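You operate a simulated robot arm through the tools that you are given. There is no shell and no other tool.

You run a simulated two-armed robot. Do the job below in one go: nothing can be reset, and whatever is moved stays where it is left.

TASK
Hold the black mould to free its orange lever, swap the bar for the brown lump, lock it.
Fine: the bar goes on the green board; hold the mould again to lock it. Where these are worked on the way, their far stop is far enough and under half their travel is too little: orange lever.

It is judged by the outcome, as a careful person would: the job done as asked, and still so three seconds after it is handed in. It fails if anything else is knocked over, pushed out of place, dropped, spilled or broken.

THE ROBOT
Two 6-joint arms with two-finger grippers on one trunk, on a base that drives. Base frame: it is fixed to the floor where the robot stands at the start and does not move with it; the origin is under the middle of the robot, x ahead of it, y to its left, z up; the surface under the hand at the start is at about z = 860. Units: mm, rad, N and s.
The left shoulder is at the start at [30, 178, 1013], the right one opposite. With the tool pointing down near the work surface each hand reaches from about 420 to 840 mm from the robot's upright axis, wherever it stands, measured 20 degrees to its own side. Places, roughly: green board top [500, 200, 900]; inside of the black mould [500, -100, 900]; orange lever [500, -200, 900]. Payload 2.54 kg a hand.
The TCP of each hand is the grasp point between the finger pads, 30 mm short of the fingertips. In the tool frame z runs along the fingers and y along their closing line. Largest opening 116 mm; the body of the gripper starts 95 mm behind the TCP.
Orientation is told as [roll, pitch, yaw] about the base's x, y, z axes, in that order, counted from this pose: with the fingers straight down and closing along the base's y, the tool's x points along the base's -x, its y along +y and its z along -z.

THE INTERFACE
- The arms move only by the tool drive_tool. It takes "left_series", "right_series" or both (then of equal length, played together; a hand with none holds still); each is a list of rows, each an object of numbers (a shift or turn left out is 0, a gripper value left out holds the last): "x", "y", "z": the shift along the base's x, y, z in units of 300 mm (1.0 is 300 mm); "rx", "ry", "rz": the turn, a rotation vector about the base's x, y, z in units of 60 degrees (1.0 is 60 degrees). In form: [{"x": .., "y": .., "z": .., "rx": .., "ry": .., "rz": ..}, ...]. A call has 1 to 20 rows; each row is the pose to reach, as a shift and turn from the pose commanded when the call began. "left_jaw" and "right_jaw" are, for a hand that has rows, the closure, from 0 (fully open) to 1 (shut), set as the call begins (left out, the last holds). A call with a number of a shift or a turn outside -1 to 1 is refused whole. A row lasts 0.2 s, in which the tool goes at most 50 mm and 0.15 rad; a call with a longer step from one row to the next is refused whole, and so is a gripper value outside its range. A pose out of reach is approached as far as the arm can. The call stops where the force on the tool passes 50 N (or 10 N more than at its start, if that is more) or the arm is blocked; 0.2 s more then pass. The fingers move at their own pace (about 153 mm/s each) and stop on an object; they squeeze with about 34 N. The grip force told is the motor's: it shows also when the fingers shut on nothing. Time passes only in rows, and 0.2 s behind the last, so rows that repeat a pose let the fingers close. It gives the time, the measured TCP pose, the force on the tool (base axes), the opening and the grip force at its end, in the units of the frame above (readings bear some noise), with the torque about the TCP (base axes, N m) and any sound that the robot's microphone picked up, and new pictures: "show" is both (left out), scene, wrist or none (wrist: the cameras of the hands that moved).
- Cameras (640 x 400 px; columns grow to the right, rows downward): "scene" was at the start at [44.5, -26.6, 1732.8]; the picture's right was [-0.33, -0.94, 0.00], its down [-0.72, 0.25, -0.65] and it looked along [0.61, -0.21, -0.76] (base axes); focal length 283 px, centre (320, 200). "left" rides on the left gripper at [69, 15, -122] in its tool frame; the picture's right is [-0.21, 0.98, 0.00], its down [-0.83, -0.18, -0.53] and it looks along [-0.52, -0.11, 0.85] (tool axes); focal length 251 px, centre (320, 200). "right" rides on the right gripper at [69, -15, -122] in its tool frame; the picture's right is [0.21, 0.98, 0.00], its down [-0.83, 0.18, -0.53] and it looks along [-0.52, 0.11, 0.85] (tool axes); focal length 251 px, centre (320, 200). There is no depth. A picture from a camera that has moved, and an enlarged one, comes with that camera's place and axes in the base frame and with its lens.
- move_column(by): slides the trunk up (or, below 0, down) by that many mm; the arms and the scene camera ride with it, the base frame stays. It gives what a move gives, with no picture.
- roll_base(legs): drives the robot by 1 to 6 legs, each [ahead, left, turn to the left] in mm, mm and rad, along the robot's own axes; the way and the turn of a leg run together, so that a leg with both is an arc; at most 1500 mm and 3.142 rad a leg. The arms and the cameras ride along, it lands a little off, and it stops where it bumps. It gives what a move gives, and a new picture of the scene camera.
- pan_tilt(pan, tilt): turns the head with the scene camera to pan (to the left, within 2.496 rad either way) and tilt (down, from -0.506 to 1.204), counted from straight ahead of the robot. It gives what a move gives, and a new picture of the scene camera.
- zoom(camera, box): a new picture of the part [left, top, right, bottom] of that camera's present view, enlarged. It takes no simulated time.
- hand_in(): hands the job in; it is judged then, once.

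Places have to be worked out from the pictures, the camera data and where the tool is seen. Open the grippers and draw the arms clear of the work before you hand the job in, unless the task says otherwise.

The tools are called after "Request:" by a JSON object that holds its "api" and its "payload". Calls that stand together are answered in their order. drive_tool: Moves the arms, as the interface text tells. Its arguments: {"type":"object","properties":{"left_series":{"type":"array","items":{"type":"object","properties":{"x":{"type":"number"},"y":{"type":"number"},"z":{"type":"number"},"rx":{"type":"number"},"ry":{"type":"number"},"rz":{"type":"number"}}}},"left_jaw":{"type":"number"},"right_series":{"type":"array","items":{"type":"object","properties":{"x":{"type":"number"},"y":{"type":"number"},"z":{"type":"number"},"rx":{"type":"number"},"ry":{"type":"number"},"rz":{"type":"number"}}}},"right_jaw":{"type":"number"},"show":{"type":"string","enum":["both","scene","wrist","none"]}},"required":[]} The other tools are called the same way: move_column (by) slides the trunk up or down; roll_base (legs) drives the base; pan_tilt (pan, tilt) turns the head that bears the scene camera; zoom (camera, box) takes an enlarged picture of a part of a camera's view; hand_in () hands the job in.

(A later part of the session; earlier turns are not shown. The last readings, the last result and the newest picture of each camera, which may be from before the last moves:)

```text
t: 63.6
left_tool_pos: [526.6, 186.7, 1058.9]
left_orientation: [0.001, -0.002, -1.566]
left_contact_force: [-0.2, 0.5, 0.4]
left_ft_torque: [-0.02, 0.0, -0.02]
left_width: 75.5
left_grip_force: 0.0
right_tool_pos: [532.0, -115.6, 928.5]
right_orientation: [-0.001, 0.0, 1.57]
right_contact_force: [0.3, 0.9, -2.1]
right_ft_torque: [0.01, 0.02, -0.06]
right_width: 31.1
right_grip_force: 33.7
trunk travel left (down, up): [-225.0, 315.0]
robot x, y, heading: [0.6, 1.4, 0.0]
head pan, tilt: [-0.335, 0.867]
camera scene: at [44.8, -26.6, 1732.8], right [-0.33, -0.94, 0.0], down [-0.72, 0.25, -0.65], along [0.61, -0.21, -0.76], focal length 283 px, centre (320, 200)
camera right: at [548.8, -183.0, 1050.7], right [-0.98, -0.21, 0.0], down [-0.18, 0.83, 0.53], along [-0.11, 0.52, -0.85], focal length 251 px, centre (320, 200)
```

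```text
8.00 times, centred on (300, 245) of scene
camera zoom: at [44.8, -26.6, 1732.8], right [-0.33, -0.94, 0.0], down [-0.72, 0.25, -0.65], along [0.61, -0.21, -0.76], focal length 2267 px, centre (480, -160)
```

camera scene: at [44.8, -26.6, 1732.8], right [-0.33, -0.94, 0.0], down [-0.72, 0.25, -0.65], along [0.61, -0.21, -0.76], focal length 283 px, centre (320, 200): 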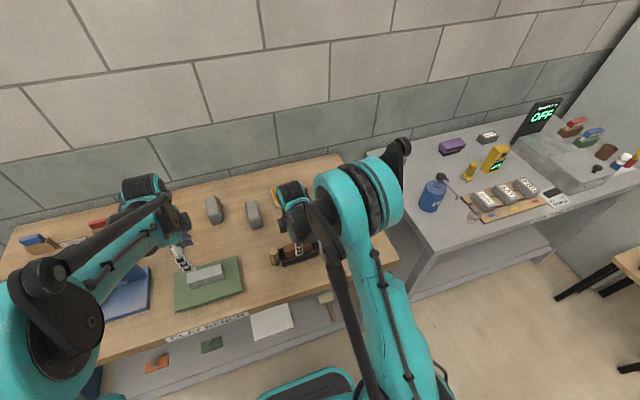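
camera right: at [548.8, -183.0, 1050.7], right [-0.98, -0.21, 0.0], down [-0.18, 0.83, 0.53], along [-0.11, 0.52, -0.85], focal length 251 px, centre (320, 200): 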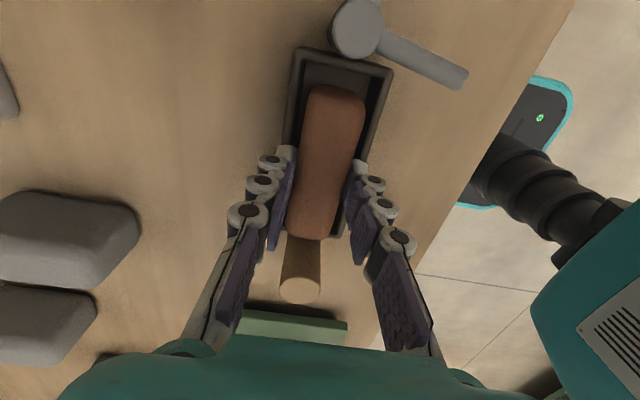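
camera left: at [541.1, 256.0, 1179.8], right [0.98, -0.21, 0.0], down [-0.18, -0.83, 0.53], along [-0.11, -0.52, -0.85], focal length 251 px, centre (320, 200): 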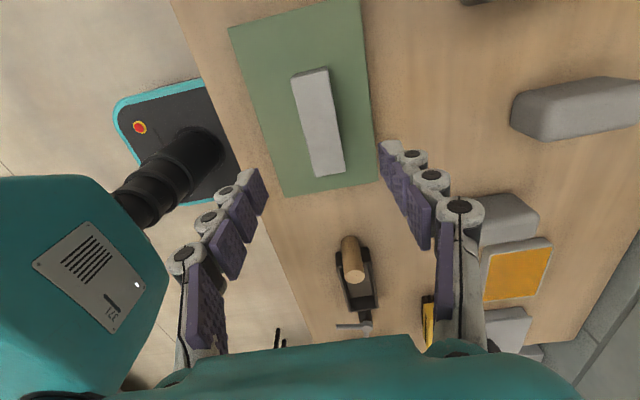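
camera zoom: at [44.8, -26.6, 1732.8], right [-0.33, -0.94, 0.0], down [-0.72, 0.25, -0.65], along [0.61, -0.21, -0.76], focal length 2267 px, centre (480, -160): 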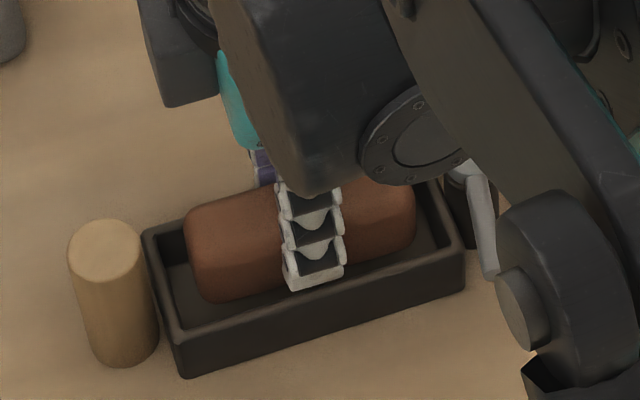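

The lump is inside the walls with about 10 mm to go and free clearance all round. I lower 2 mm more, so the tips are just above the rim, and open the fingers to let it settle on the floor.

Request:
{"api": "drive_tool", "payload": {"right_series": [{"z": -0.005}, {"z": -0.009}, {"z": -0.009}], "show": "none"}}

Request:
{"api": "drive_tool", "payload": {"right_series": [{}, {}, {}], "right_jaw": 0.62, "show": "wrist"}}

Request:
{"api": "zoom", "payload": {"camera": "right", "box": [200, 30, 440, 240]}}

Request:
{"api": "zoom", "payload": {"camera": "scene", "box": [260, 220, 340, 270]}}

```text
t: 64.4
left_tool_pos: [526.6, 185.8, 1057.5]
left_orientation: [0.0, 0.001, -1.569]
left_contact_force: [1.0, 0.0, -1.1]
left_ft_torque: [0.03, -0.03, 0.02]
left_width: 75.1
left_grip_force: 0.0
right_tool_pos: [533.3, -114.5, 926.9]
right_orientation: [-0.001, 0.0, 1.57]
right_contact_force: [0.5, -0.3, -1.6]
right_ft_torque: [-0.02, -0.01, -0.01]
right_width: 31.3
right_grip_force: 34.0
trunk travel left (down, up): [-225.0, 315.0]
robot x, y, heading: [2.9, 2.0, -0.002]
head pan, tilt: [-0.335, 0.867]
```

```text
t: 65.2
left_tool_pos: [526.5, 186.4, 1059.1]
left_orientation: [-0.001, 0.0, -1.566]
left_contact_force: [-0.2, 0.3, 0.5]
left_ft_torque: [0.04, -0.03, 0.01]
left_width: 75.4
left_grip_force: 0.0
right_tool_pos: [532.5, -115.2, 927.5]
right_orientation: [0.0, 0.0, 1.57]
right_contact_force: [0.1, 0.0, 0.7]
right_ft_torque: [-0.01, -0.04, 0.0]
right_width: 44.1
right_grip_force: 0.0
trunk travel left (down, up): [-225.0, 315.0]
robot x, y, heading: [-1.6, 2.1, 0.003]
head pan, tilt: [-0.335, 0.867]
camera right: at [548.8, -183.1, 1048.5], right [-0.98, -0.21, 0.0], down [-0.18, 0.83, 0.53], along [-0.11, 0.52, -0.85], focal length 251 px, centre (320, 200)
```

right: 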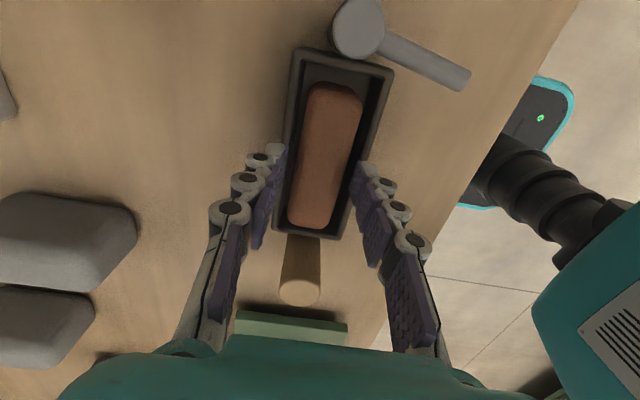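

```text
1.90 times, centred on (320, 135) of right
camera zoom: at [548.8, -183.1, 1048.5], right [-0.98, -0.21, 0.0], down [-0.18, 0.83, 0.53], along [-0.11, 0.52, -0.85], focal length 479 px, centre (320, 324)
```

zoom: 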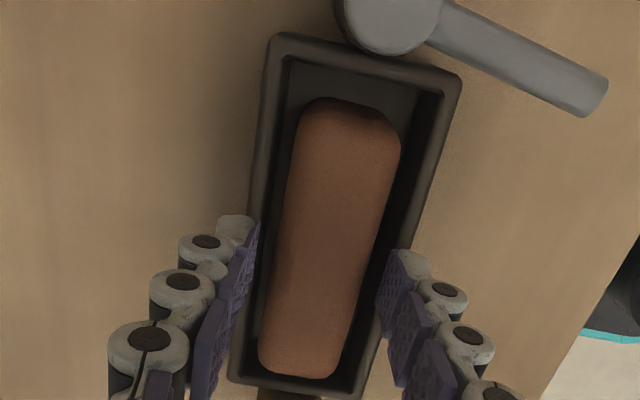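

```text
8.00 times, centred on (300, 245) of scene
camera zoom: at [44.6, -26.5, 1732.8], right [-0.33, -0.94, 0.0], down [-0.72, 0.25, -0.65], along [0.61, -0.21, -0.76], focal length 2267 px, centre (480, -160)
```

zoom: 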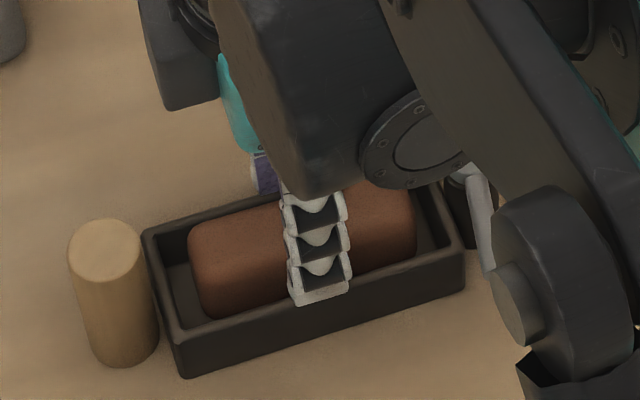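

The lump has settled flat in the mould with clearance all round. I raise the right hand straight up, clear of it.

Request:
{"api": "drive_tool", "payload": {"right_series": [{"z": 0.03}, {"z": 0.08}, {"z": 0.15}, {"z": 0.23}, {"z": 0.31}, {"z": 0.38}, {"z": 0.38}], "show": "both"}}

Request:
{"api": "zoom", "payload": {"camera": "right", "box": [200, 0, 440, 250]}}

Request:
{"api": "zoom", "payload": {"camera": "scene", "box": [260, 220, 340, 270]}}

```text
t: 66.8
left_tool_pos: [526.5, 186.9, 1057.5]
left_orientation: [0.0, 0.001, -1.567]
left_contact_force: [0.0, 0.2, 0.4]
left_ft_torque: [0.02, 0.02, -0.01]
left_width: 75.4
left_grip_force: 0.0
right_tool_pos: [531.4, -115.0, 1042.0]
right_orientation: [0.002, 0.001, 1.569]
right_contact_force: [-0.1, 1.0, 0.4]
right_ft_torque: [-0.02, -0.03, 0.0]
right_width: 43.8
right_grip_force: 0.0
trunk travel left (down, up): [-225.0, 315.0]
robot x, y, heading: [-1.3, 1.7, -0.001]
head pan, tilt: [-0.335, 0.867]
camera scene: at [45.0, -26.6, 1732.8], right [-0.33, -0.94, 0.0], down [-0.72, 0.25, -0.65], along [0.61, -0.21, -0.76], focal length 283 px, centre (320, 200)
camera right: at [547.6, -183.4, 1163.6], right [-0.98, -0.21, 0.0], down [-0.18, 0.83, 0.53], along [-0.11, 0.52, -0.85], focal length 251 px, centre (320, 200)
```

scene: 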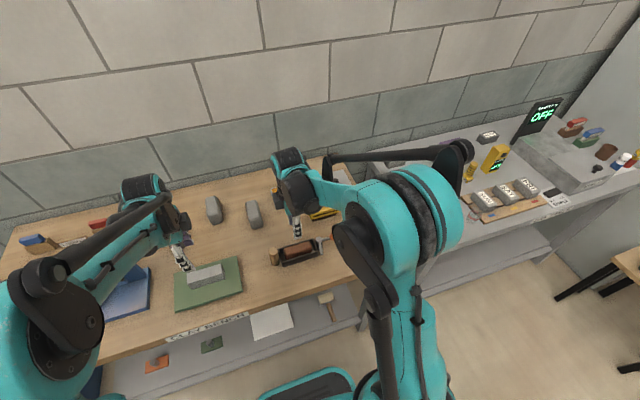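
right: 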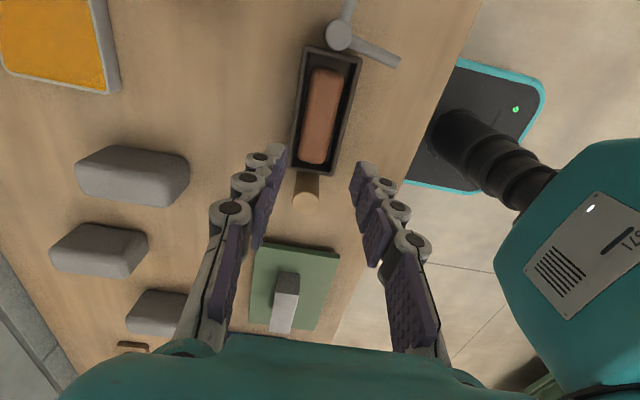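

```text
1.60 times, centred on (320, 125) of right
camera zoom: at [547.6, -183.4, 1163.6], right [-0.98, -0.21, 0.0], down [-0.18, 0.83, 0.53], along [-0.11, 0.52, -0.85], focal length 402 px, centre (320, 320)
```

zoom: 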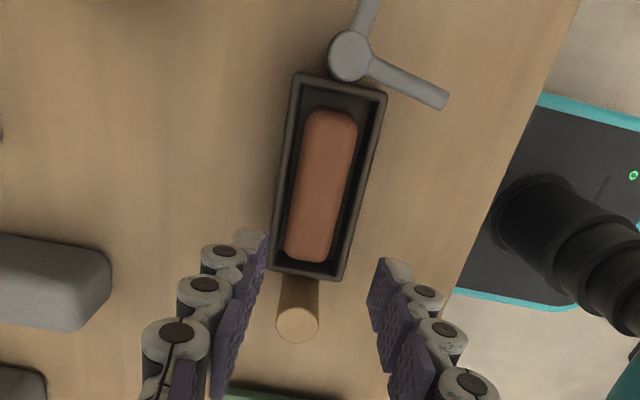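

```text
8.00 times, centred on (300, 245) of scene
camera zoom: at [45.0, -26.6, 1732.8], right [-0.33, -0.94, 0.0], down [-0.72, 0.25, -0.65], along [0.61, -0.21, -0.76], focal length 2267 px, centre (480, -160)
```

zoom: 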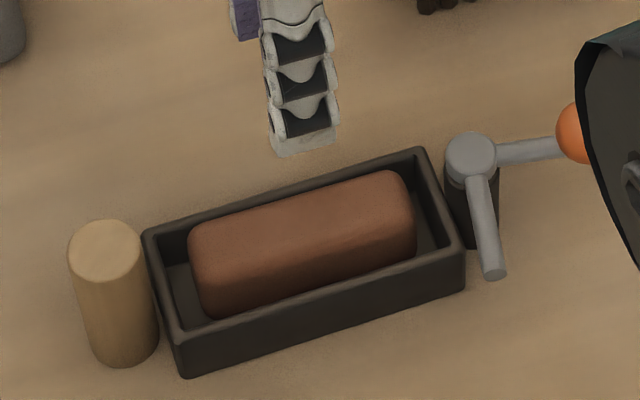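

Lump seated, mould unmoved. Now I bring the right hand back over the orange knob, around (529,−237), at height, still with fingers closing along x.

Request:
{"api": "drive_tool", "payload": {"right_series": [{"y": -0.05}, {"y": -0.13}, {"y": -0.22}, {"y": -0.31}, {"y": -0.38}, {"y": -0.41}, {"y": -0.41}], "right_jaw": 0.5, "show": "both"}}

Request:
{"api": "zoom", "payload": {"camera": "right", "box": [200, 50, 440, 250]}}

```text
t: 68.4
left_tool_pos: [526.3, 187.1, 1059.1]
left_orientation: [0.001, -0.001, -1.568]
left_contact_force: [0.1, 0.4, -0.3]
left_ft_torque: [-0.03, -0.02, 0.04]
left_width: 75.4
left_grip_force: 0.1
right_tool_pos: [533.6, -238.4, 1040.5]
right_orientation: [0.001, -0.001, 1.568]
right_contact_force: [0.5, -0.3, -0.2]
right_ft_torque: [-0.01, 0.01, 0.01]
right_width: 58.1
right_grip_force: 0.0
trunk travel left (down, up): [-225.0, 315.0]
robot x, y, heading: [-1.0, -0.5, -0.004]
head pan, tilt: [-0.335, 0.867]
camera scene: at [44.6, -26.5, 1732.8], right [-0.33, -0.94, 0.0], down [-0.72, 0.25, -0.65], along [0.61, -0.21, -0.76], focal length 283 px, centre (320, 200)
camera right: at [549.1, -306.9, 1162.6], right [-0.98, -0.21, 0.0], down [-0.18, 0.83, 0.53], along [-0.11, 0.52, -0.85], focal length 251 px, centre (320, 200)
```

scene: 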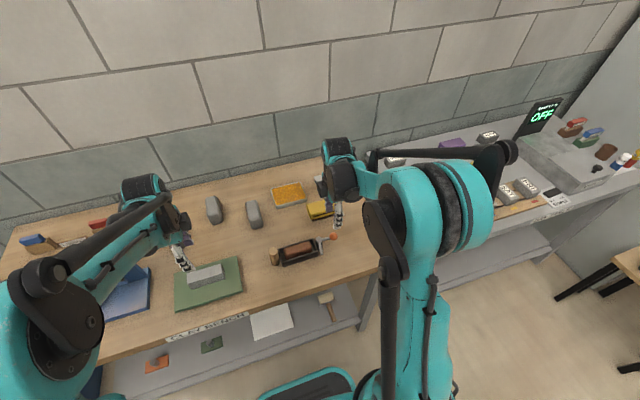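
right: 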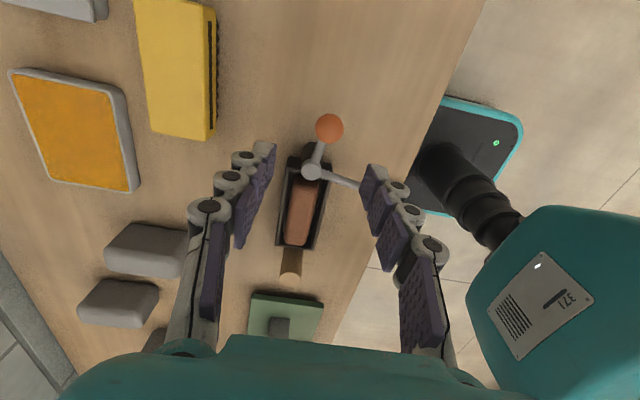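

```text
2.00 times, centred on (320, 150) of right
camera zoom: at [549.1, -306.9, 1162.6], right [-0.98, -0.21, 0.0], down [-0.18, 0.83, 0.53], along [-0.11, 0.52, -0.85], focal length 503 px, centre (320, 300)
```

zoom: 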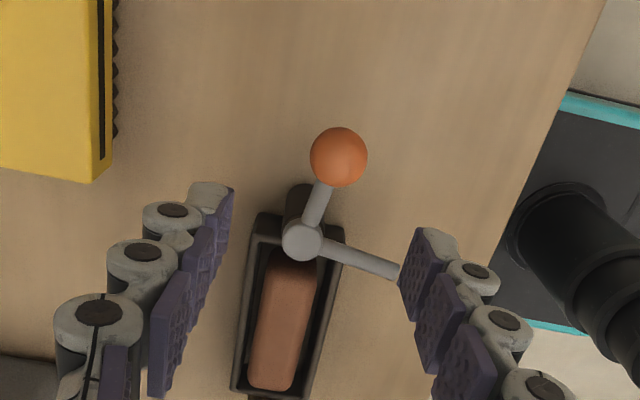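

The knob is at about (526,−240) and the pivot near (534,−192), so the lever rests around 81° open. Before touching it I bring the left hand back over the mould to hold it again.

Request:
{"api": "drive_tool", "payload": {"left_series": [{"y": -0.04}, {"y": -0.11}, {"y": -0.2}, {"y": -0.3}, {"y": -0.4}, {"y": -0.5}, {"y": -0.6}, {"y": -0.7}, {"y": -0.78, "x": 0.006}, {"y": -0.84, "x": 0.012}, {"y": -0.88, "x": 0.012}, {"y": -0.88, "x": 0.012, "z": -0.1}, {"y": -0.88, "x": 0.012, "z": -0.2}, {"y": -0.88, "x": 0.012, "z": -0.24}, {"y": -0.88, "x": 0.012, "z": -0.24}], "left_jaw": 0.0, "show": "both"}}

Request:
{"api": "zoom", "payload": {"camera": "left", "box": [200, 30, 440, 240]}}

```text
t: 71.6
left_tool_pos: [531.0, -78.3, 987.4]
left_orientation: [-0.001, 0.001, -1.568]
left_contact_force: [-0.6, 0.0, 0.5]
left_ft_torque: [0.0, 0.02, -0.02]
left_width: 116.0
left_grip_force: 0.0
right_tool_pos: [533.4, -239.2, 1040.7]
right_orientation: [0.0, 0.001, 1.568]
right_contact_force: [-0.4, -0.9, 0.0]
right_ft_torque: [0.01, 0.02, 0.0]
right_width: 58.0
right_grip_force: 0.1
trunk travel left (down, up): [-225.0, 315.0]
robot x, y, heading: [0.6, 0.4, -0.001]
head pan, tilt: [-0.335, 0.867]
camera scene: at [44.5, -26.7, 1732.8], right [-0.33, -0.94, 0.0], down [-0.72, 0.25, -0.65], along [0.61, -0.21, -0.76], focal length 283 px, centre (320, 200)
camera left: at [544.9, -9.7, 1108.2], right [0.98, -0.21, 0.0], down [-0.18, -0.83, 0.53], along [-0.11, -0.52, -0.85], focal length 251 px, centre (320, 200)
```

scene: 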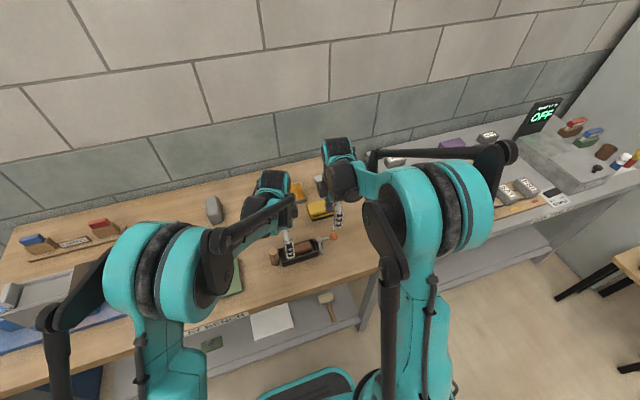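
left: 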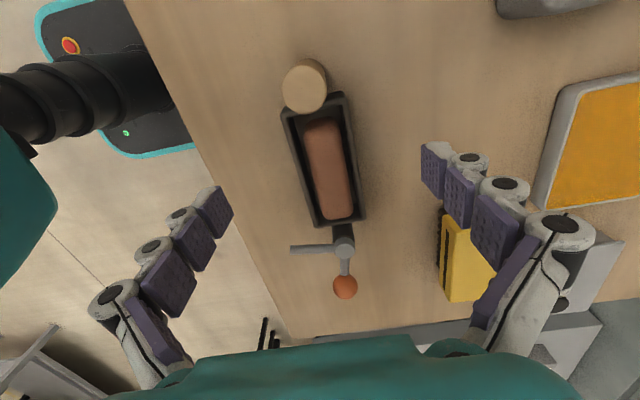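

```text
1.90 times, centred on (320, 135) of left
camera zoom: at [544.9, -9.7, 1108.2], right [0.98, -0.21, 0.0], down [-0.18, -0.83, 0.53], along [-0.11, -0.52, -0.85], focal length 479 px, centre (320, 324)
```

zoom: 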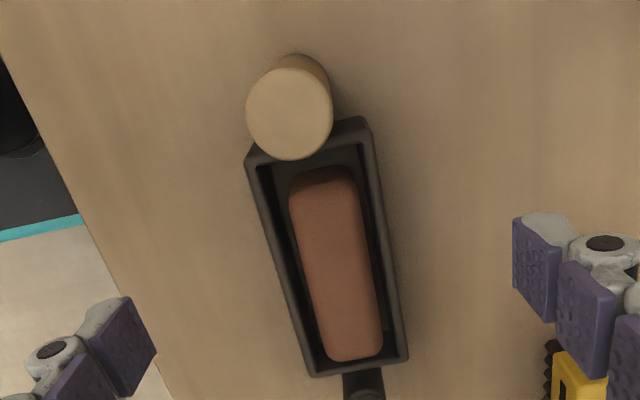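

The mould sits centred under the left hand within about 1 mm. I lower the left hand to straddle the walls again.

Request:
{"api": "drive_tool", "payload": {"left_series": [{"x": 0.003, "z": -0.05}, {"x": 0.003, "z": -0.13}, {"x": 0.003, "z": -0.2}, {"x": 0.003, "z": -0.26}, {"x": 0.003, "z": -0.295}, {"x": 0.003, "z": -0.295}], "show": "wrist"}}

Request:
{"api": "zoom", "payload": {"camera": "left", "box": [200, 100, 440, 250]}}

```text
t: 73.0
left_tool_pos: [531.7, -76.7, 898.4]
left_orientation: [-0.001, -0.001, -1.567]
left_contact_force: [0.0, 0.8, -0.5]
left_ft_torque: [0.0, 0.01, -0.03]
left_width: 116.0
left_grip_force: 0.2
right_tool_pos: [533.1, -238.9, 1041.1]
right_orientation: [0.001, 0.001, 1.569]
right_contact_force: [-0.6, 0.4, -0.4]
right_ft_torque: [-0.02, 0.0, 0.03]
right_width: 58.1
right_grip_force: 0.0
trunk travel left (down, up): [-225.0, 315.0]
robot x, y, heading: [-1.0, -0.3, -0.002]
head pan, tilt: [-0.335, 0.867]
camera left: at [545.4, -7.4, 1019.6], right [0.98, -0.21, 0.0], down [-0.18, -0.83, 0.53], along [-0.11, -0.52, -0.85], focal length 251 px, centre (320, 200)
```

left: 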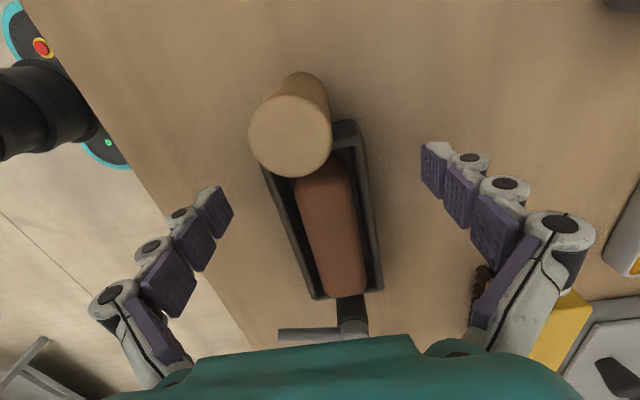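

```text
2.67 times, centred on (320, 175) of left
camera zoom: at [545.4, -7.4, 1019.6], right [0.98, -0.21, 0.0], down [-0.18, -0.83, 0.53], along [-0.11, -0.52, -0.85], focal length 670 px, centre (320, 267)
```

zoom: 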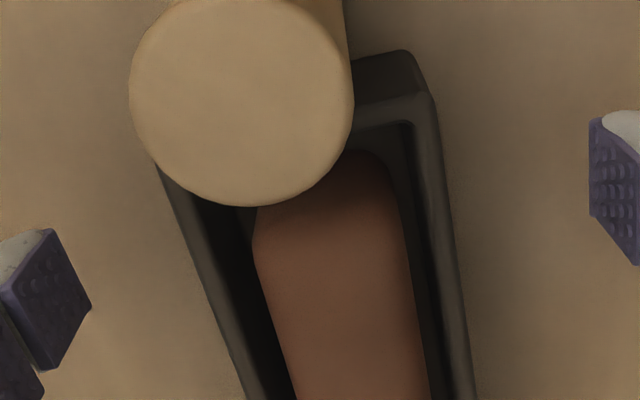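

Centred within half a millimetre. I close the left hand on the mould walls.

Request:
{"api": "drive_tool", "payload": {"left_series": [{}, {}, {}, {}], "left_jaw": 1.0, "show": "wrist"}}

Request:
{"api": "zoom", "payload": {"camera": "scene", "box": [260, 220, 340, 270]}}

Request:
{"api": "zoom", "payload": {"camera": "right", "box": [240, 80, 400, 230]}}

```text
t: 74.0
left_tool_pos: [530.5, -77.0, 899.4]
left_orientation: [0.001, -0.002, -1.567]
left_contact_force: [-1.3, -0.1, 5.4]
left_ft_torque: [0.1, 0.17, 0.3]
left_width: 57.1
left_grip_force: 33.9
right_tool_pos: [533.0, -239.5, 1041.3]
right_orientation: [0.001, 0.0, 1.569]
right_contact_force: [0.2, -0.8, -1.2]
right_ft_torque: [0.03, -0.01, 0.0]
right_width: 57.8
right_grip_force: 0.0
trunk travel left (down, up): [-225.0, 315.0]
robot x, y, heading: [-1.3, -1.8, -0.003]
head pan, tilt: [-0.335, 0.867]
camera left: at [545.1, -7.4, 1020.0], right [0.98, -0.21, 0.0], down [-0.18, -0.83, 0.53], along [-0.11, -0.52, -0.85], focal length 251 px, centre (320, 200)
```

left: 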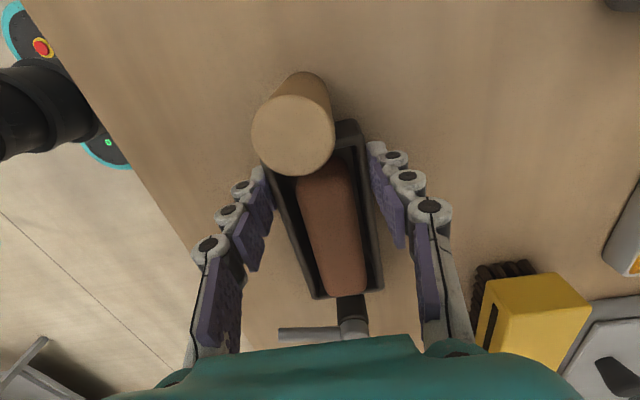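

```text
8.00 times, centred on (300, 245) of scene
camera zoom: at [43.9, -26.6, 1732.9], right [-0.33, -0.94, 0.0], down [-0.72, 0.25, -0.65], along [0.61, -0.21, -0.76], focal length 2267 px, centre (480, -160)
```

zoom: 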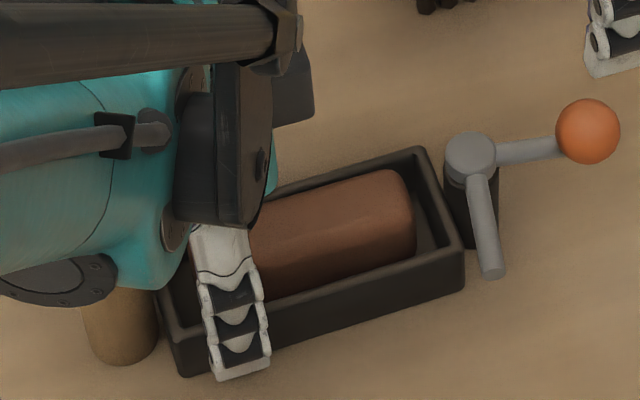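

```text
2.67 times, centred on (320, 155) of right
camera zoom: at [548.7, -306.8, 1162.8], right [-0.98, -0.21, 0.0], down [-0.18, 0.83, 0.53], along [-0.11, 0.52, -0.85], focal length 670 px, centre (320, 320)
```

zoom: 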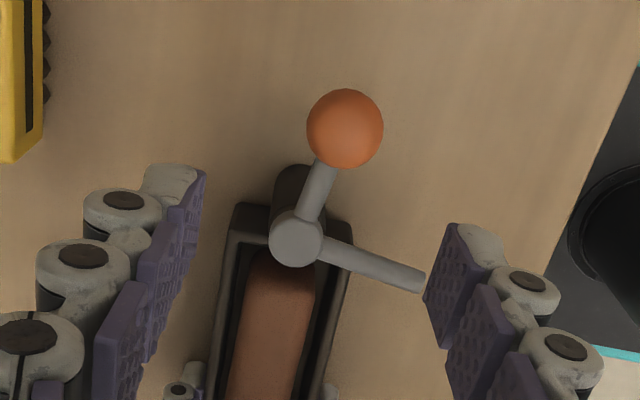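

The mould is held at 57 mm with 34 N. The knob is about 8 mm toward −x of the right hand; I shift, align the yaw to the lever (about 81°) and descend so the fingers straddle the knob.

Request:
{"api": "drive_tool", "payload": {"right_series": [{"x": -0.013, "y": -0.004, "rz": -0.07}, {"x": -0.026, "y": -0.007, "rz": -0.142}, {"x": -0.026, "y": -0.007, "rz": -0.142, "z": -0.1}, {"x": -0.026, "y": -0.007, "rz": -0.142, "z": -0.2}, {"x": -0.026, "y": -0.007, "rz": -0.142, "z": -0.28}, {"x": -0.026, "y": -0.007, "rz": -0.142, "z": -0.34}, {"x": -0.026, "y": -0.007, "rz": -0.142, "z": -0.385}, {"x": -0.026, "y": -0.007, "rz": -0.142, "z": -0.385}], "show": "both"}}

Request:
{"api": "zoom", "payload": {"camera": "right", "box": [160, 80, 480, 280]}}

Request:
{"api": "zoom", "payload": {"camera": "scene", "box": [260, 200, 388, 280]}}

```text
t: 75.8
left_tool_pos: [530.7, -76.4, 898.9]
left_orientation: [0.0, 0.0, -1.567]
left_contact_force: [-1.5, 0.5, 5.0]
left_ft_torque: [0.04, 0.07, 0.18]
left_width: 57.6
left_grip_force: 34.1
right_tool_pos: [523.2, -239.8, 925.9]
right_orientation: [-0.001, 0.0, 1.419]
right_contact_force: [-0.6, 0.3, -0.1]
right_ft_torque: [-0.02, 0.02, 0.0]
right_width: 57.7
right_grip_force: 0.1
trunk travel left (down, up): [-225.0, 315.0]
robot x, y, heading: [2.5, -1.4, 0.0]
head pan, tilt: [-0.335, 0.867]
camera scene: at [43.9, -26.5, 1732.9], right [-0.33, -0.94, 0.0], down [-0.72, 0.25, -0.65], along [0.61, -0.21, -0.76], focal length 283 px, centre (320, 200)
camera right: at [529.6, -309.5, 1047.9], right [-1.0, -0.07, 0.0], down [-0.06, 0.84, 0.53], along [-0.03, 0.53, -0.85], focal length 251 px, centre (320, 200)
```

scene: 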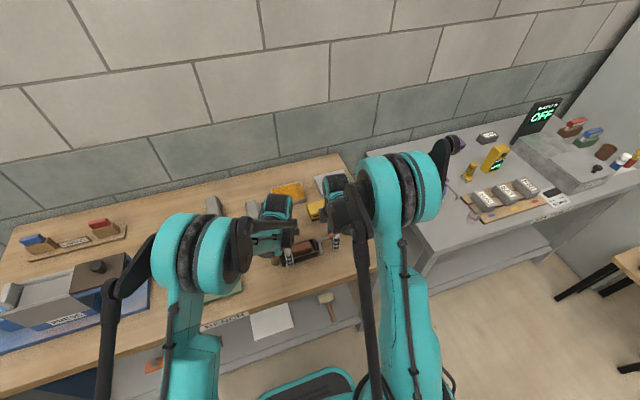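
right: 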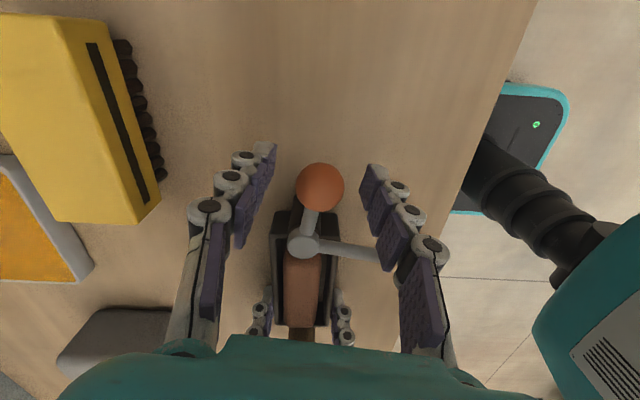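

```text
2.00 times, centred on (320, 180) of right
camera zoom: at [529.6, -309.5, 1047.9], right [-1.0, -0.07, 0.0], down [-0.06, 0.84, 0.53], along [-0.03, 0.53, -0.85], focal length 503 px, centre (320, 240)
```

zoom: 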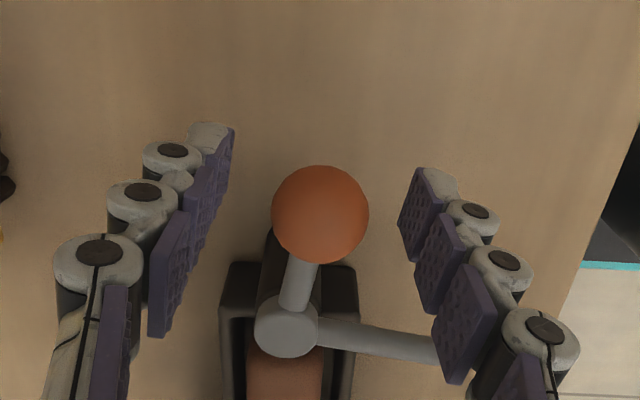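

```text
5.00 times, centred on (324, 240) of scene
camera zoom: at [43.9, -26.5, 1732.9], right [-0.33, -0.94, 0.0], down [-0.72, 0.25, -0.65], along [0.61, -0.21, -0.76], focal length 1417 px, centre (300, 0)
```

zoom: 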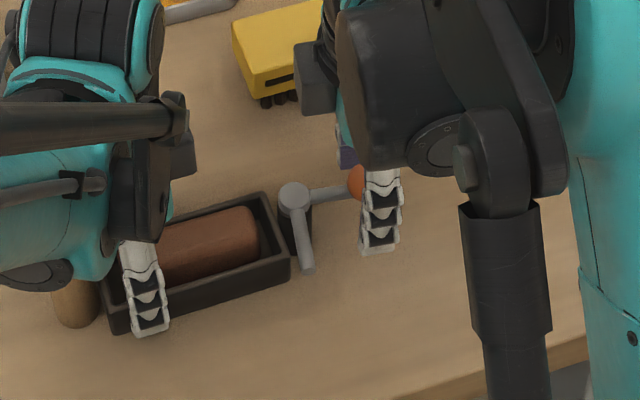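

The knob is centred in the cage. I narrow to 40 mm and swing the lever back clockwise along its arc while the left hand holds the mould.

Request:
{"api": "drive_tool", "payload": {"right_series": [{}, {}, {"x": -0.0178, "y": 0.0038, "rz": -0.1136}, {"x": -0.0352, "y": 0.0098, "rz": -0.2282}, {"x": -0.0518, "y": 0.0178, "rz": -0.3428}, {"x": -0.0673, "y": 0.0277, "rz": -0.4574}, {"x": -0.0814, "y": 0.0395, "rz": -0.572}], "right_jaw": 0.66, "show": "both"}}

Request:
{"api": "zoom", "payload": {"camera": "right", "box": [160, 80, 480, 280]}}

Request:
{"api": "zoom", "payload": {"camera": "left", "box": [160, 100, 480, 380]}}

```text
t: 77.4
left_tool_pos: [529.7, -77.9, 898.4]
left_orientation: [0.0, -0.002, -1.566]
left_contact_force: [-2.0, 1.0, 5.2]
left_ft_torque: [-0.07, 0.11, -0.03]
left_width: 57.4
left_grip_force: 34.0
right_tool_pos: [498.5, -228.6, 925.5]
right_orientation: [0.0, 0.002, 0.819]
right_contact_force: [1.0, -0.9, 1.1]
right_ft_torque: [0.03, -0.03, -0.02]
right_width: 40.8
right_grip_force: 1.3
trunk travel left (down, up): [-225.0, 315.0]
robot x, y, heading: [-0.8, 0.9, -0.001]
head pan, tilt: [-0.335, 0.867]
camera scene: at [43.9, -26.6, 1732.9], right [-0.33, -0.94, 0.0], down [-0.72, 0.25, -0.65], along [0.61, -0.21, -0.76], focal length 283 px, centre (320, 200)
camera right: at [464.1, -288.7, 1046.8], right [-0.86, 0.51, 0.0], down [0.43, 0.73, 0.53], along [0.27, 0.46, -0.85], focal length 251 px, centre (320, 200)
```

scene: 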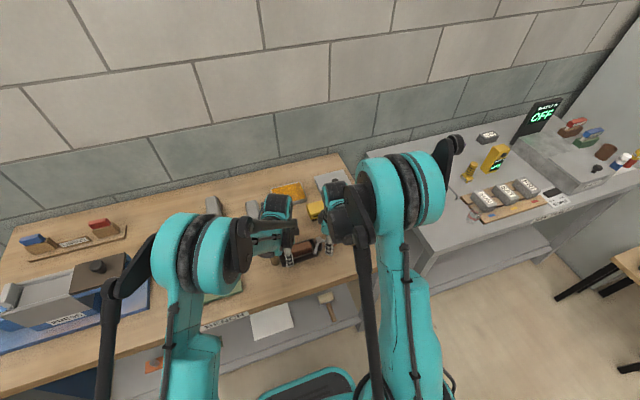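
right: 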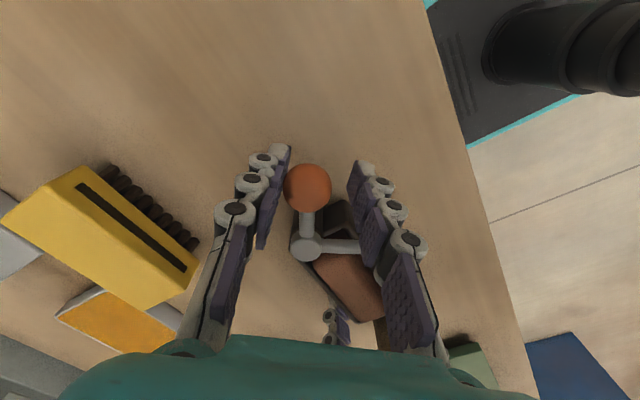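

```text
2.00 times, centred on (320, 180) of right
camera zoom: at [464.1, -288.7, 1046.8], right [-0.86, 0.51, 0.0], down [0.43, 0.73, 0.53], along [0.27, 0.46, -0.85], focal length 503 px, centre (320, 240)
```

zoom: 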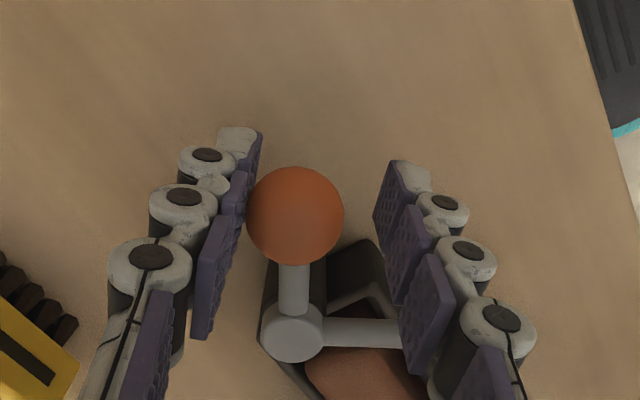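

```text
1.43 times, centred on (320, 240) of left
camera zoom: at [545.1, -7.4, 1020.0], right [0.98, -0.21, 0.0], down [-0.18, -0.83, 0.53], along [-0.11, -0.52, -0.85], focal length 359 px, centre (320, 143)
```

zoom: 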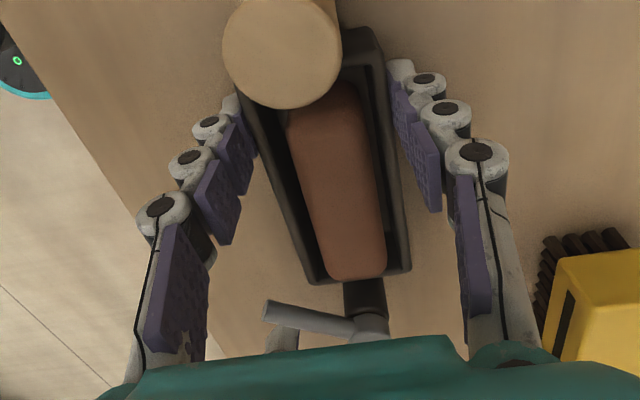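

The lever is swinging back smoothly with low force, and the mould is still. I continue the arc.

Request:
{"api": "drive_tool", "payload": {"right_series": [{"x": -0.0127, "y": 0.0133, "rz": -0.1146}, {"x": -0.0237, "y": 0.0281, "rz": -0.2292}, {"x": -0.0328, "y": 0.044, "rz": -0.3438}, {"x": -0.04, "y": 0.061, "rz": -0.4584}, {"x": -0.045, "y": 0.0786, "rz": -0.573}], "show": "wrist"}}

Request:
{"api": "zoom", "payload": {"camera": "right", "box": [160, 80, 480, 280]}}

Request:
{"api": "zoom", "payload": {"camera": "left", "box": [160, 100, 480, 380]}}

```text
t: 78.6
left_tool_pos: [531.1, -78.0, 900.1]
left_orientation: [0.0, -0.001, -1.568]
left_contact_force: [-1.8, 2.1, 4.3]
left_ft_torque: [0.04, 0.06, 0.12]
left_width: 57.4
left_grip_force: 33.6
right_tool_pos: [485.9, -207.0, 924.7]
right_orientation: [0.0, 0.0, 0.219]
right_contact_force: [0.3, -2.3, 1.1]
right_ft_torque: [0.0, 0.0, -0.01]
right_width: 40.9
right_grip_force: 1.0
trunk travel left (down, up): [-225.0, 315.0]
robot x, y, heading: [1.0, 3.6, -0.005]
head pan, tilt: [-0.335, 0.867]
camera right: at [422.7, -234.1, 1046.9], right [-0.42, 0.91, 0.0], down [0.77, 0.36, 0.53], along [0.48, 0.23, -0.85], focal length 251 px, centre (320, 200)
```

right: 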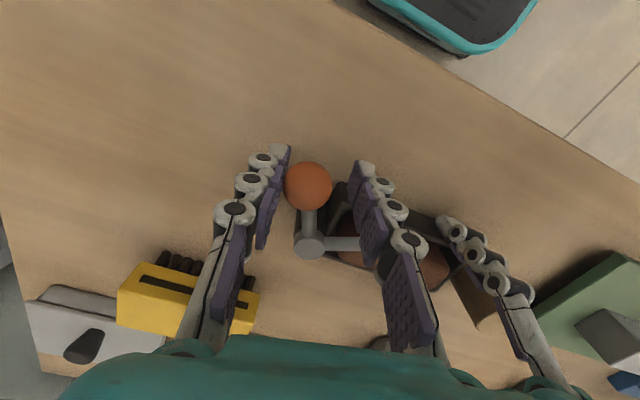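

```text
2.00 times, centred on (320, 180) of right
camera zoom: at [422.7, -234.1, 1046.9], right [-0.42, 0.91, 0.0], down [0.77, 0.36, 0.53], along [0.48, 0.23, -0.85], focal length 503 px, centre (320, 240)
```

zoom: 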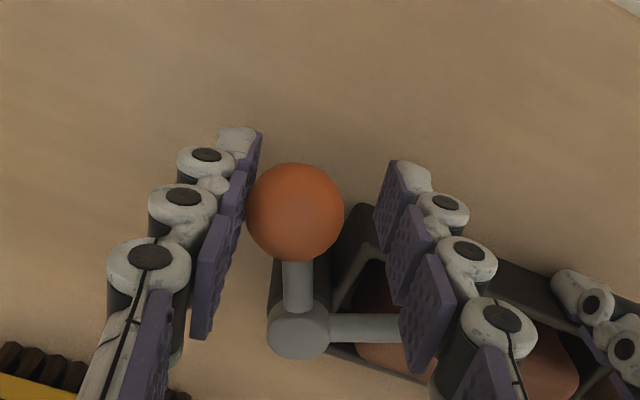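

```text
1.43 times, centred on (320, 240) of left
camera zoom: at [545.1, -7.5, 1020.0], right [0.98, -0.21, 0.0], down [-0.18, -0.83, 0.53], along [-0.11, -0.52, -0.85], focal length 359 px, centre (320, 143)
```

zoom: 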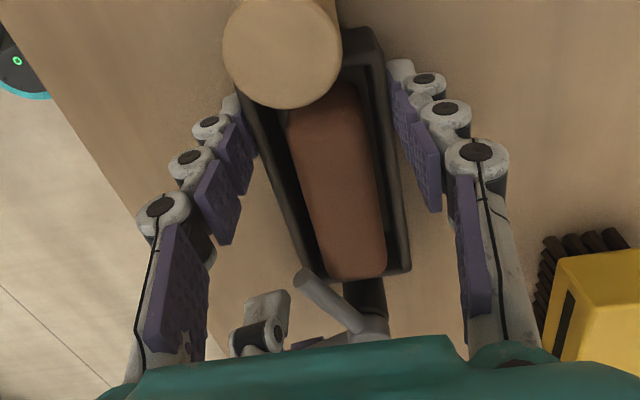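

About 20–25° remains to the closed position. I continue in smaller steps toward the near stop.

Request:
{"api": "drive_tool", "payload": {"right_series": [{"x": -0.0029, "y": 0.0182, "rz": -0.1146}, {"x": -0.0037, "y": 0.0365, "rz": -0.2292}, {"x": -0.003, "y": 0.0457, "rz": -0.2865}], "show": "wrist"}}

Request:
{"api": "zoom", "payload": {"camera": "right", "box": [160, 80, 480, 280]}}

Request:
{"api": "zoom", "payload": {"camera": "left", "box": [160, 100, 480, 380]}}

```text
t: 79.4
left_tool_pos: [530.7, -77.4, 898.4]
left_orientation: [0.0, -0.001, -1.567]
left_contact_force: [-1.1, 1.8, 2.8]
left_ft_torque: [0.17, 0.03, 0.23]
left_width: 57.4
left_grip_force: 34.2
right_tool_pos: [484.8, -191.2, 925.2]
right_orientation: [0.0, 0.0, -0.081]
right_contact_force: [-1.1, -2.0, 1.3]
right_ft_torque: [-0.01, 0.04, -0.02]
right_width: 41.2
right_grip_force: 1.4
trunk travel left (down, up): [-225.0, 315.0]
robot x, y, heading: [-4.2, -0.2, 0.002]
head pan, tilt: [-0.335, 0.867]
camera right: at [416.1, -199.8, 1047.1], right [-0.14, 0.99, 0.0], down [0.84, 0.12, 0.53], along [0.53, 0.07, -0.85], focal length 251 px, centre (320, 200)
```

right: 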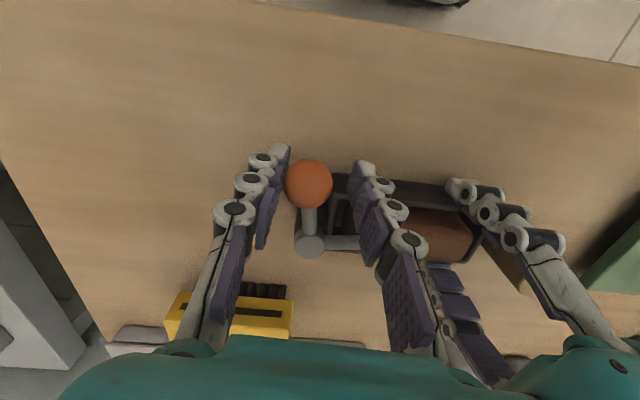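

```text
2.00 times, centred on (320, 180) of right
camera zoom: at [416.1, -199.8, 1047.1], right [-0.14, 0.99, 0.0], down [0.84, 0.12, 0.53], along [0.53, 0.07, -0.85], focal length 503 px, centre (320, 240)
```

zoom: 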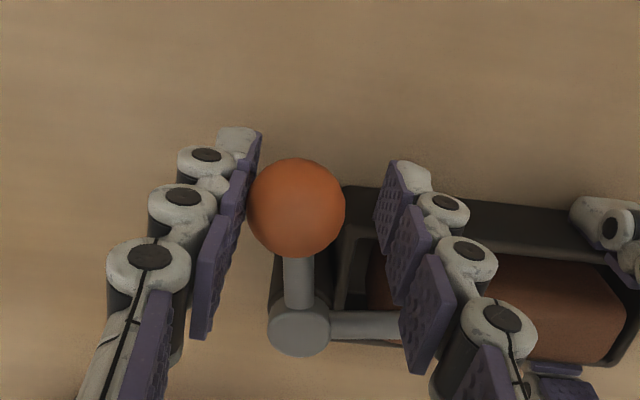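

```text
1.43 times, centred on (320, 240) of left
camera zoom: at [545.1, -7.5, 1020.0], right [0.98, -0.21, 0.0], down [-0.18, -0.83, 0.53], along [-0.11, -0.52, -0.85], focal length 359 px, centre (320, 143)
```

zoom: 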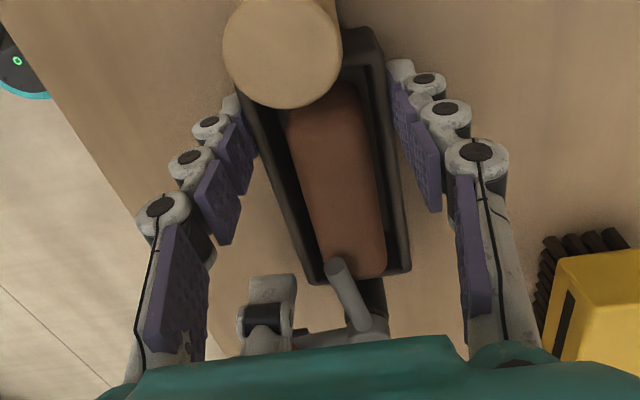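

The tongue is now over the lump end, with an estimated 5–8° left to the original closed position. I raise 4 mm (to keep the free finger off the mould rim) and push the last few mm toward +y, watching the force.

Request:
{"api": "drive_tool", "payload": {"right_series": [{"z": 0.013}, {"z": 0.013, "y": 0.007}, {"z": 0.013, "y": 0.014}], "show": "wrist"}}

Request:
{"api": "zoom", "payload": {"camera": "right", "box": [160, 80, 480, 280]}}

Request:
{"api": "zoom", "payload": {"camera": "left", "box": [160, 100, 480, 380]}}

```text
t: 80.2
left_tool_pos: [531.5, -77.0, 897.6]
left_orientation: [-0.001, 0.0, -1.568]
left_contact_force: [-1.8, 1.8, 3.4]
left_ft_torque: [0.13, 0.05, 0.17]
left_width: 57.1
left_grip_force: 33.9
right_tool_pos: [486.8, -187.3, 930.0]
right_orientation: [0.0, 0.0, -0.078]
right_contact_force: [-0.5, -1.4, 0.1]
right_ft_torque: [0.01, -0.02, -0.02]
right_width: 40.9
right_grip_force: 0.5
trunk travel left (down, up): [-225.0, 315.0]
robot x, y, heading: [0.2, 3.8, 0.002]
head pan, tilt: [-0.335, 0.867]
camera right: at [417.1, -195.6, 1051.2], right [-0.14, 0.99, 0.0], down [0.84, 0.12, 0.53], along [0.53, 0.07, -0.85], focal length 251 px, centre (320, 200)
```

right: 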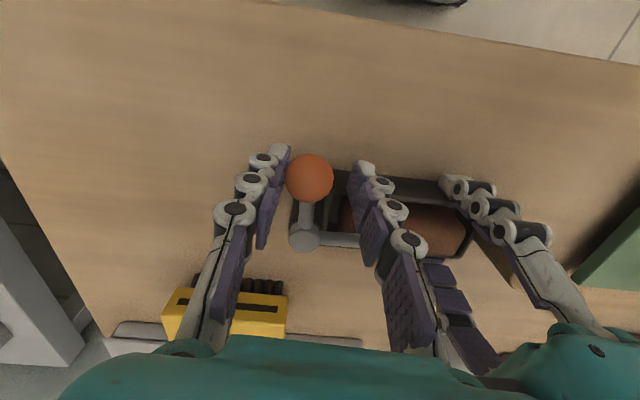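

```text
2.00 times, centred on (320, 180) of right
camera zoom: at [417.1, -195.6, 1051.2], right [-0.14, 0.99, 0.0], down [0.84, 0.12, 0.53], along [0.53, 0.07, -0.85], focal length 503 px, centre (320, 240)
```

zoom: 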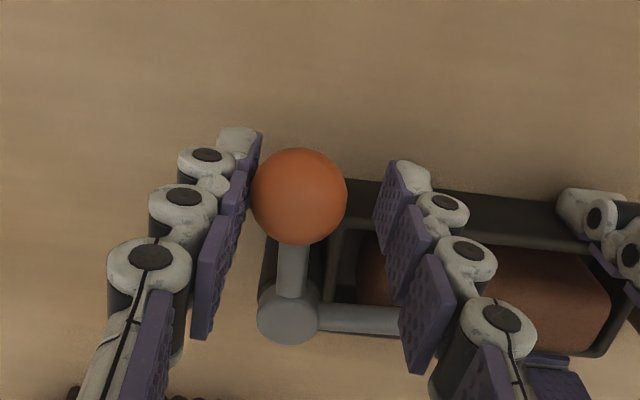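

```text
1.43 times, centred on (320, 240) of left
camera zoom: at [545.2, -7.5, 1020.0], right [0.98, -0.21, 0.0], down [-0.18, -0.83, 0.53], along [-0.11, -0.52, -0.85], focal length 359 px, centre (320, 143)
```

zoom: 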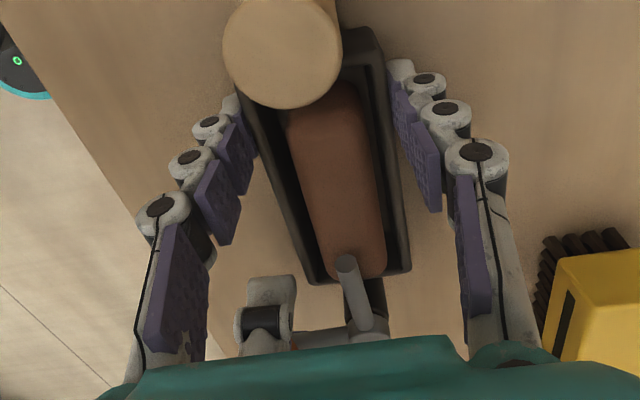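

Only about 2° is left by my estimate, and the force is still just drag. I push on 4 mm more to reach the stop.

Request:
{"api": "drive_tool", "payload": {"right_series": [{"y": 0.006}, {"y": 0.012}], "show": "none"}}

Request:
{"api": "zoom", "payload": {"camera": "right", "box": [160, 80, 480, 280]}}

Request:
{"api": "zoom", "payload": {"camera": "left", "box": [160, 100, 480, 380]}}

```text
t: 80.8
left_tool_pos: [530.9, -77.0, 898.5]
left_orientation: [0.0, 0.0, -1.569]
left_contact_force: [-2.1, 3.8, 4.4]
left_ft_torque: [-0.28, -0.07, -0.09]
left_width: 57.3
left_grip_force: 34.1
right_tool_pos: [485.0, -182.5, 929.6]
right_orientation: [-0.001, 0.0, -0.077]
right_contact_force: [1.0, -4.6, 0.5]
right_ft_torque: [-0.06, 0.0, 0.03]
right_width: 42.5
right_grip_force: 2.8
trunk travel left (down, up): [-225.0, 315.0]
robot x, y, heading: [-0.4, 3.0, -0.003]
head pan, tilt: [-0.335, 0.867]
```

```text
2.00 times, centred on (320, 180) of right
camera zoom: at [416.6, -192.6, 1051.1], right [-0.14, 0.99, 0.0], down [0.84, 0.12, 0.53], along [0.53, 0.07, -0.85], focal length 503 px, centre (320, 240)
```

zoom: 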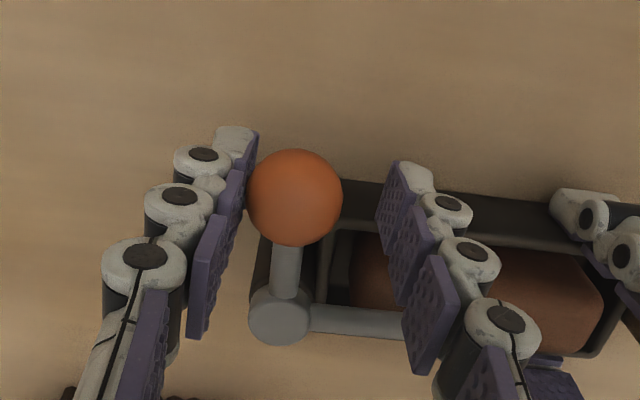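

```text
1.43 times, centred on (320, 240) of left
camera zoom: at [545.2, -7.5, 1020.0], right [0.98, -0.21, 0.0], down [-0.18, -0.83, 0.53], along [-0.11, -0.52, -0.85], focal length 359 px, centre (320, 143)
```

zoom: 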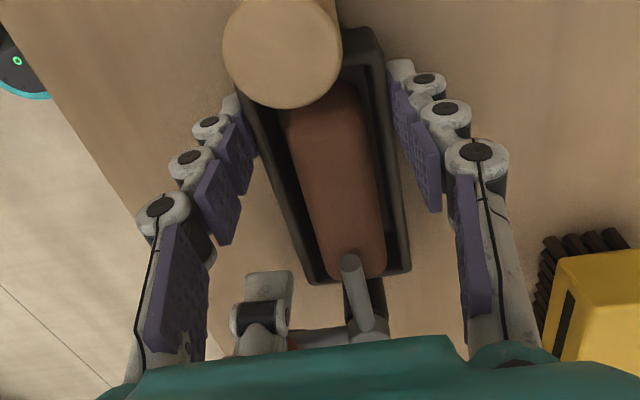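

Force is rising (4.6 N) and the finger is yielding, so the lever is meeting its closed stop. I push 2 mm more to make sure it is fully home.

Request:
{"api": "drive_tool", "payload": {"right_series": [{"y": 0.004}, {"y": 0.008}, {"y": 0.008}], "show": "none"}}

Request:
{"api": "zoom", "payload": {"camera": "right", "box": [160, 80, 480, 280]}}

Request:
{"api": "zoom", "payload": {"camera": "left", "box": [160, 100, 480, 380]}}

```text
t: 81.6
left_tool_pos: [531.1, -74.9, 898.6]
left_orientation: [0.0, 0.0, -1.568]
left_contact_force: [-0.8, 7.6, 6.2]
left_ft_torque: [-0.19, 0.15, -0.35]
left_width: 57.1
left_grip_force: 33.8
right_tool_pos: [484.8, -182.1, 929.2]
right_orientation: [-0.001, 0.001, -0.077]
right_contact_force: [-0.7, -11.2, -4.8]
right_ft_torque: [0.06, 0.0, 0.01]
right_width: 45.7
right_grip_force: 4.1
trunk travel left (down, up): [-225.0, 315.0]
robot x, y, heading: [-2.9, 3.9, -0.004]
head pan, tilt: [-0.335, 0.867]
```

```text
2.00 times, centred on (320, 180) of right
camera zoom: at [416.1, -190.3, 1051.0], right [-0.14, 0.99, 0.0], down [0.84, 0.12, 0.53], along [0.53, 0.07, -0.85], focal length 503 px, centre (320, 240)
```

zoom: 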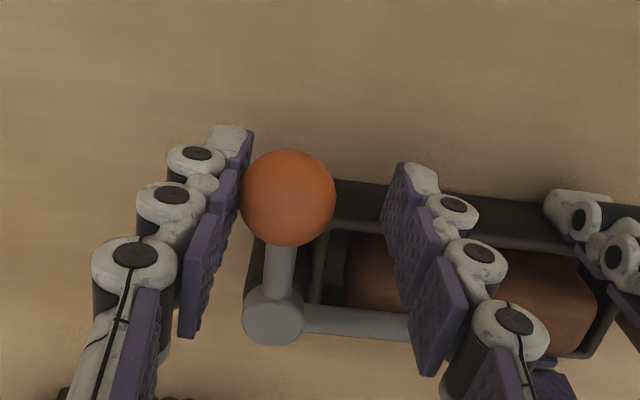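

```text
1.43 times, centred on (320, 240) of left
camera zoom: at [545.2, -7.5, 1020.0], right [0.98, -0.21, 0.0], down [-0.18, -0.83, 0.53], along [-0.11, -0.52, -0.85], focal length 359 px, centre (320, 143)
```

zoom: 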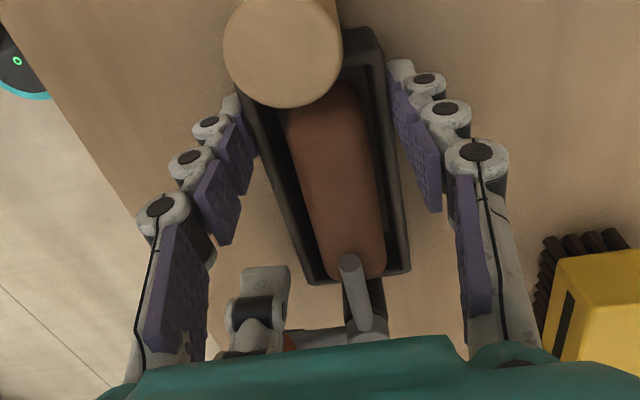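

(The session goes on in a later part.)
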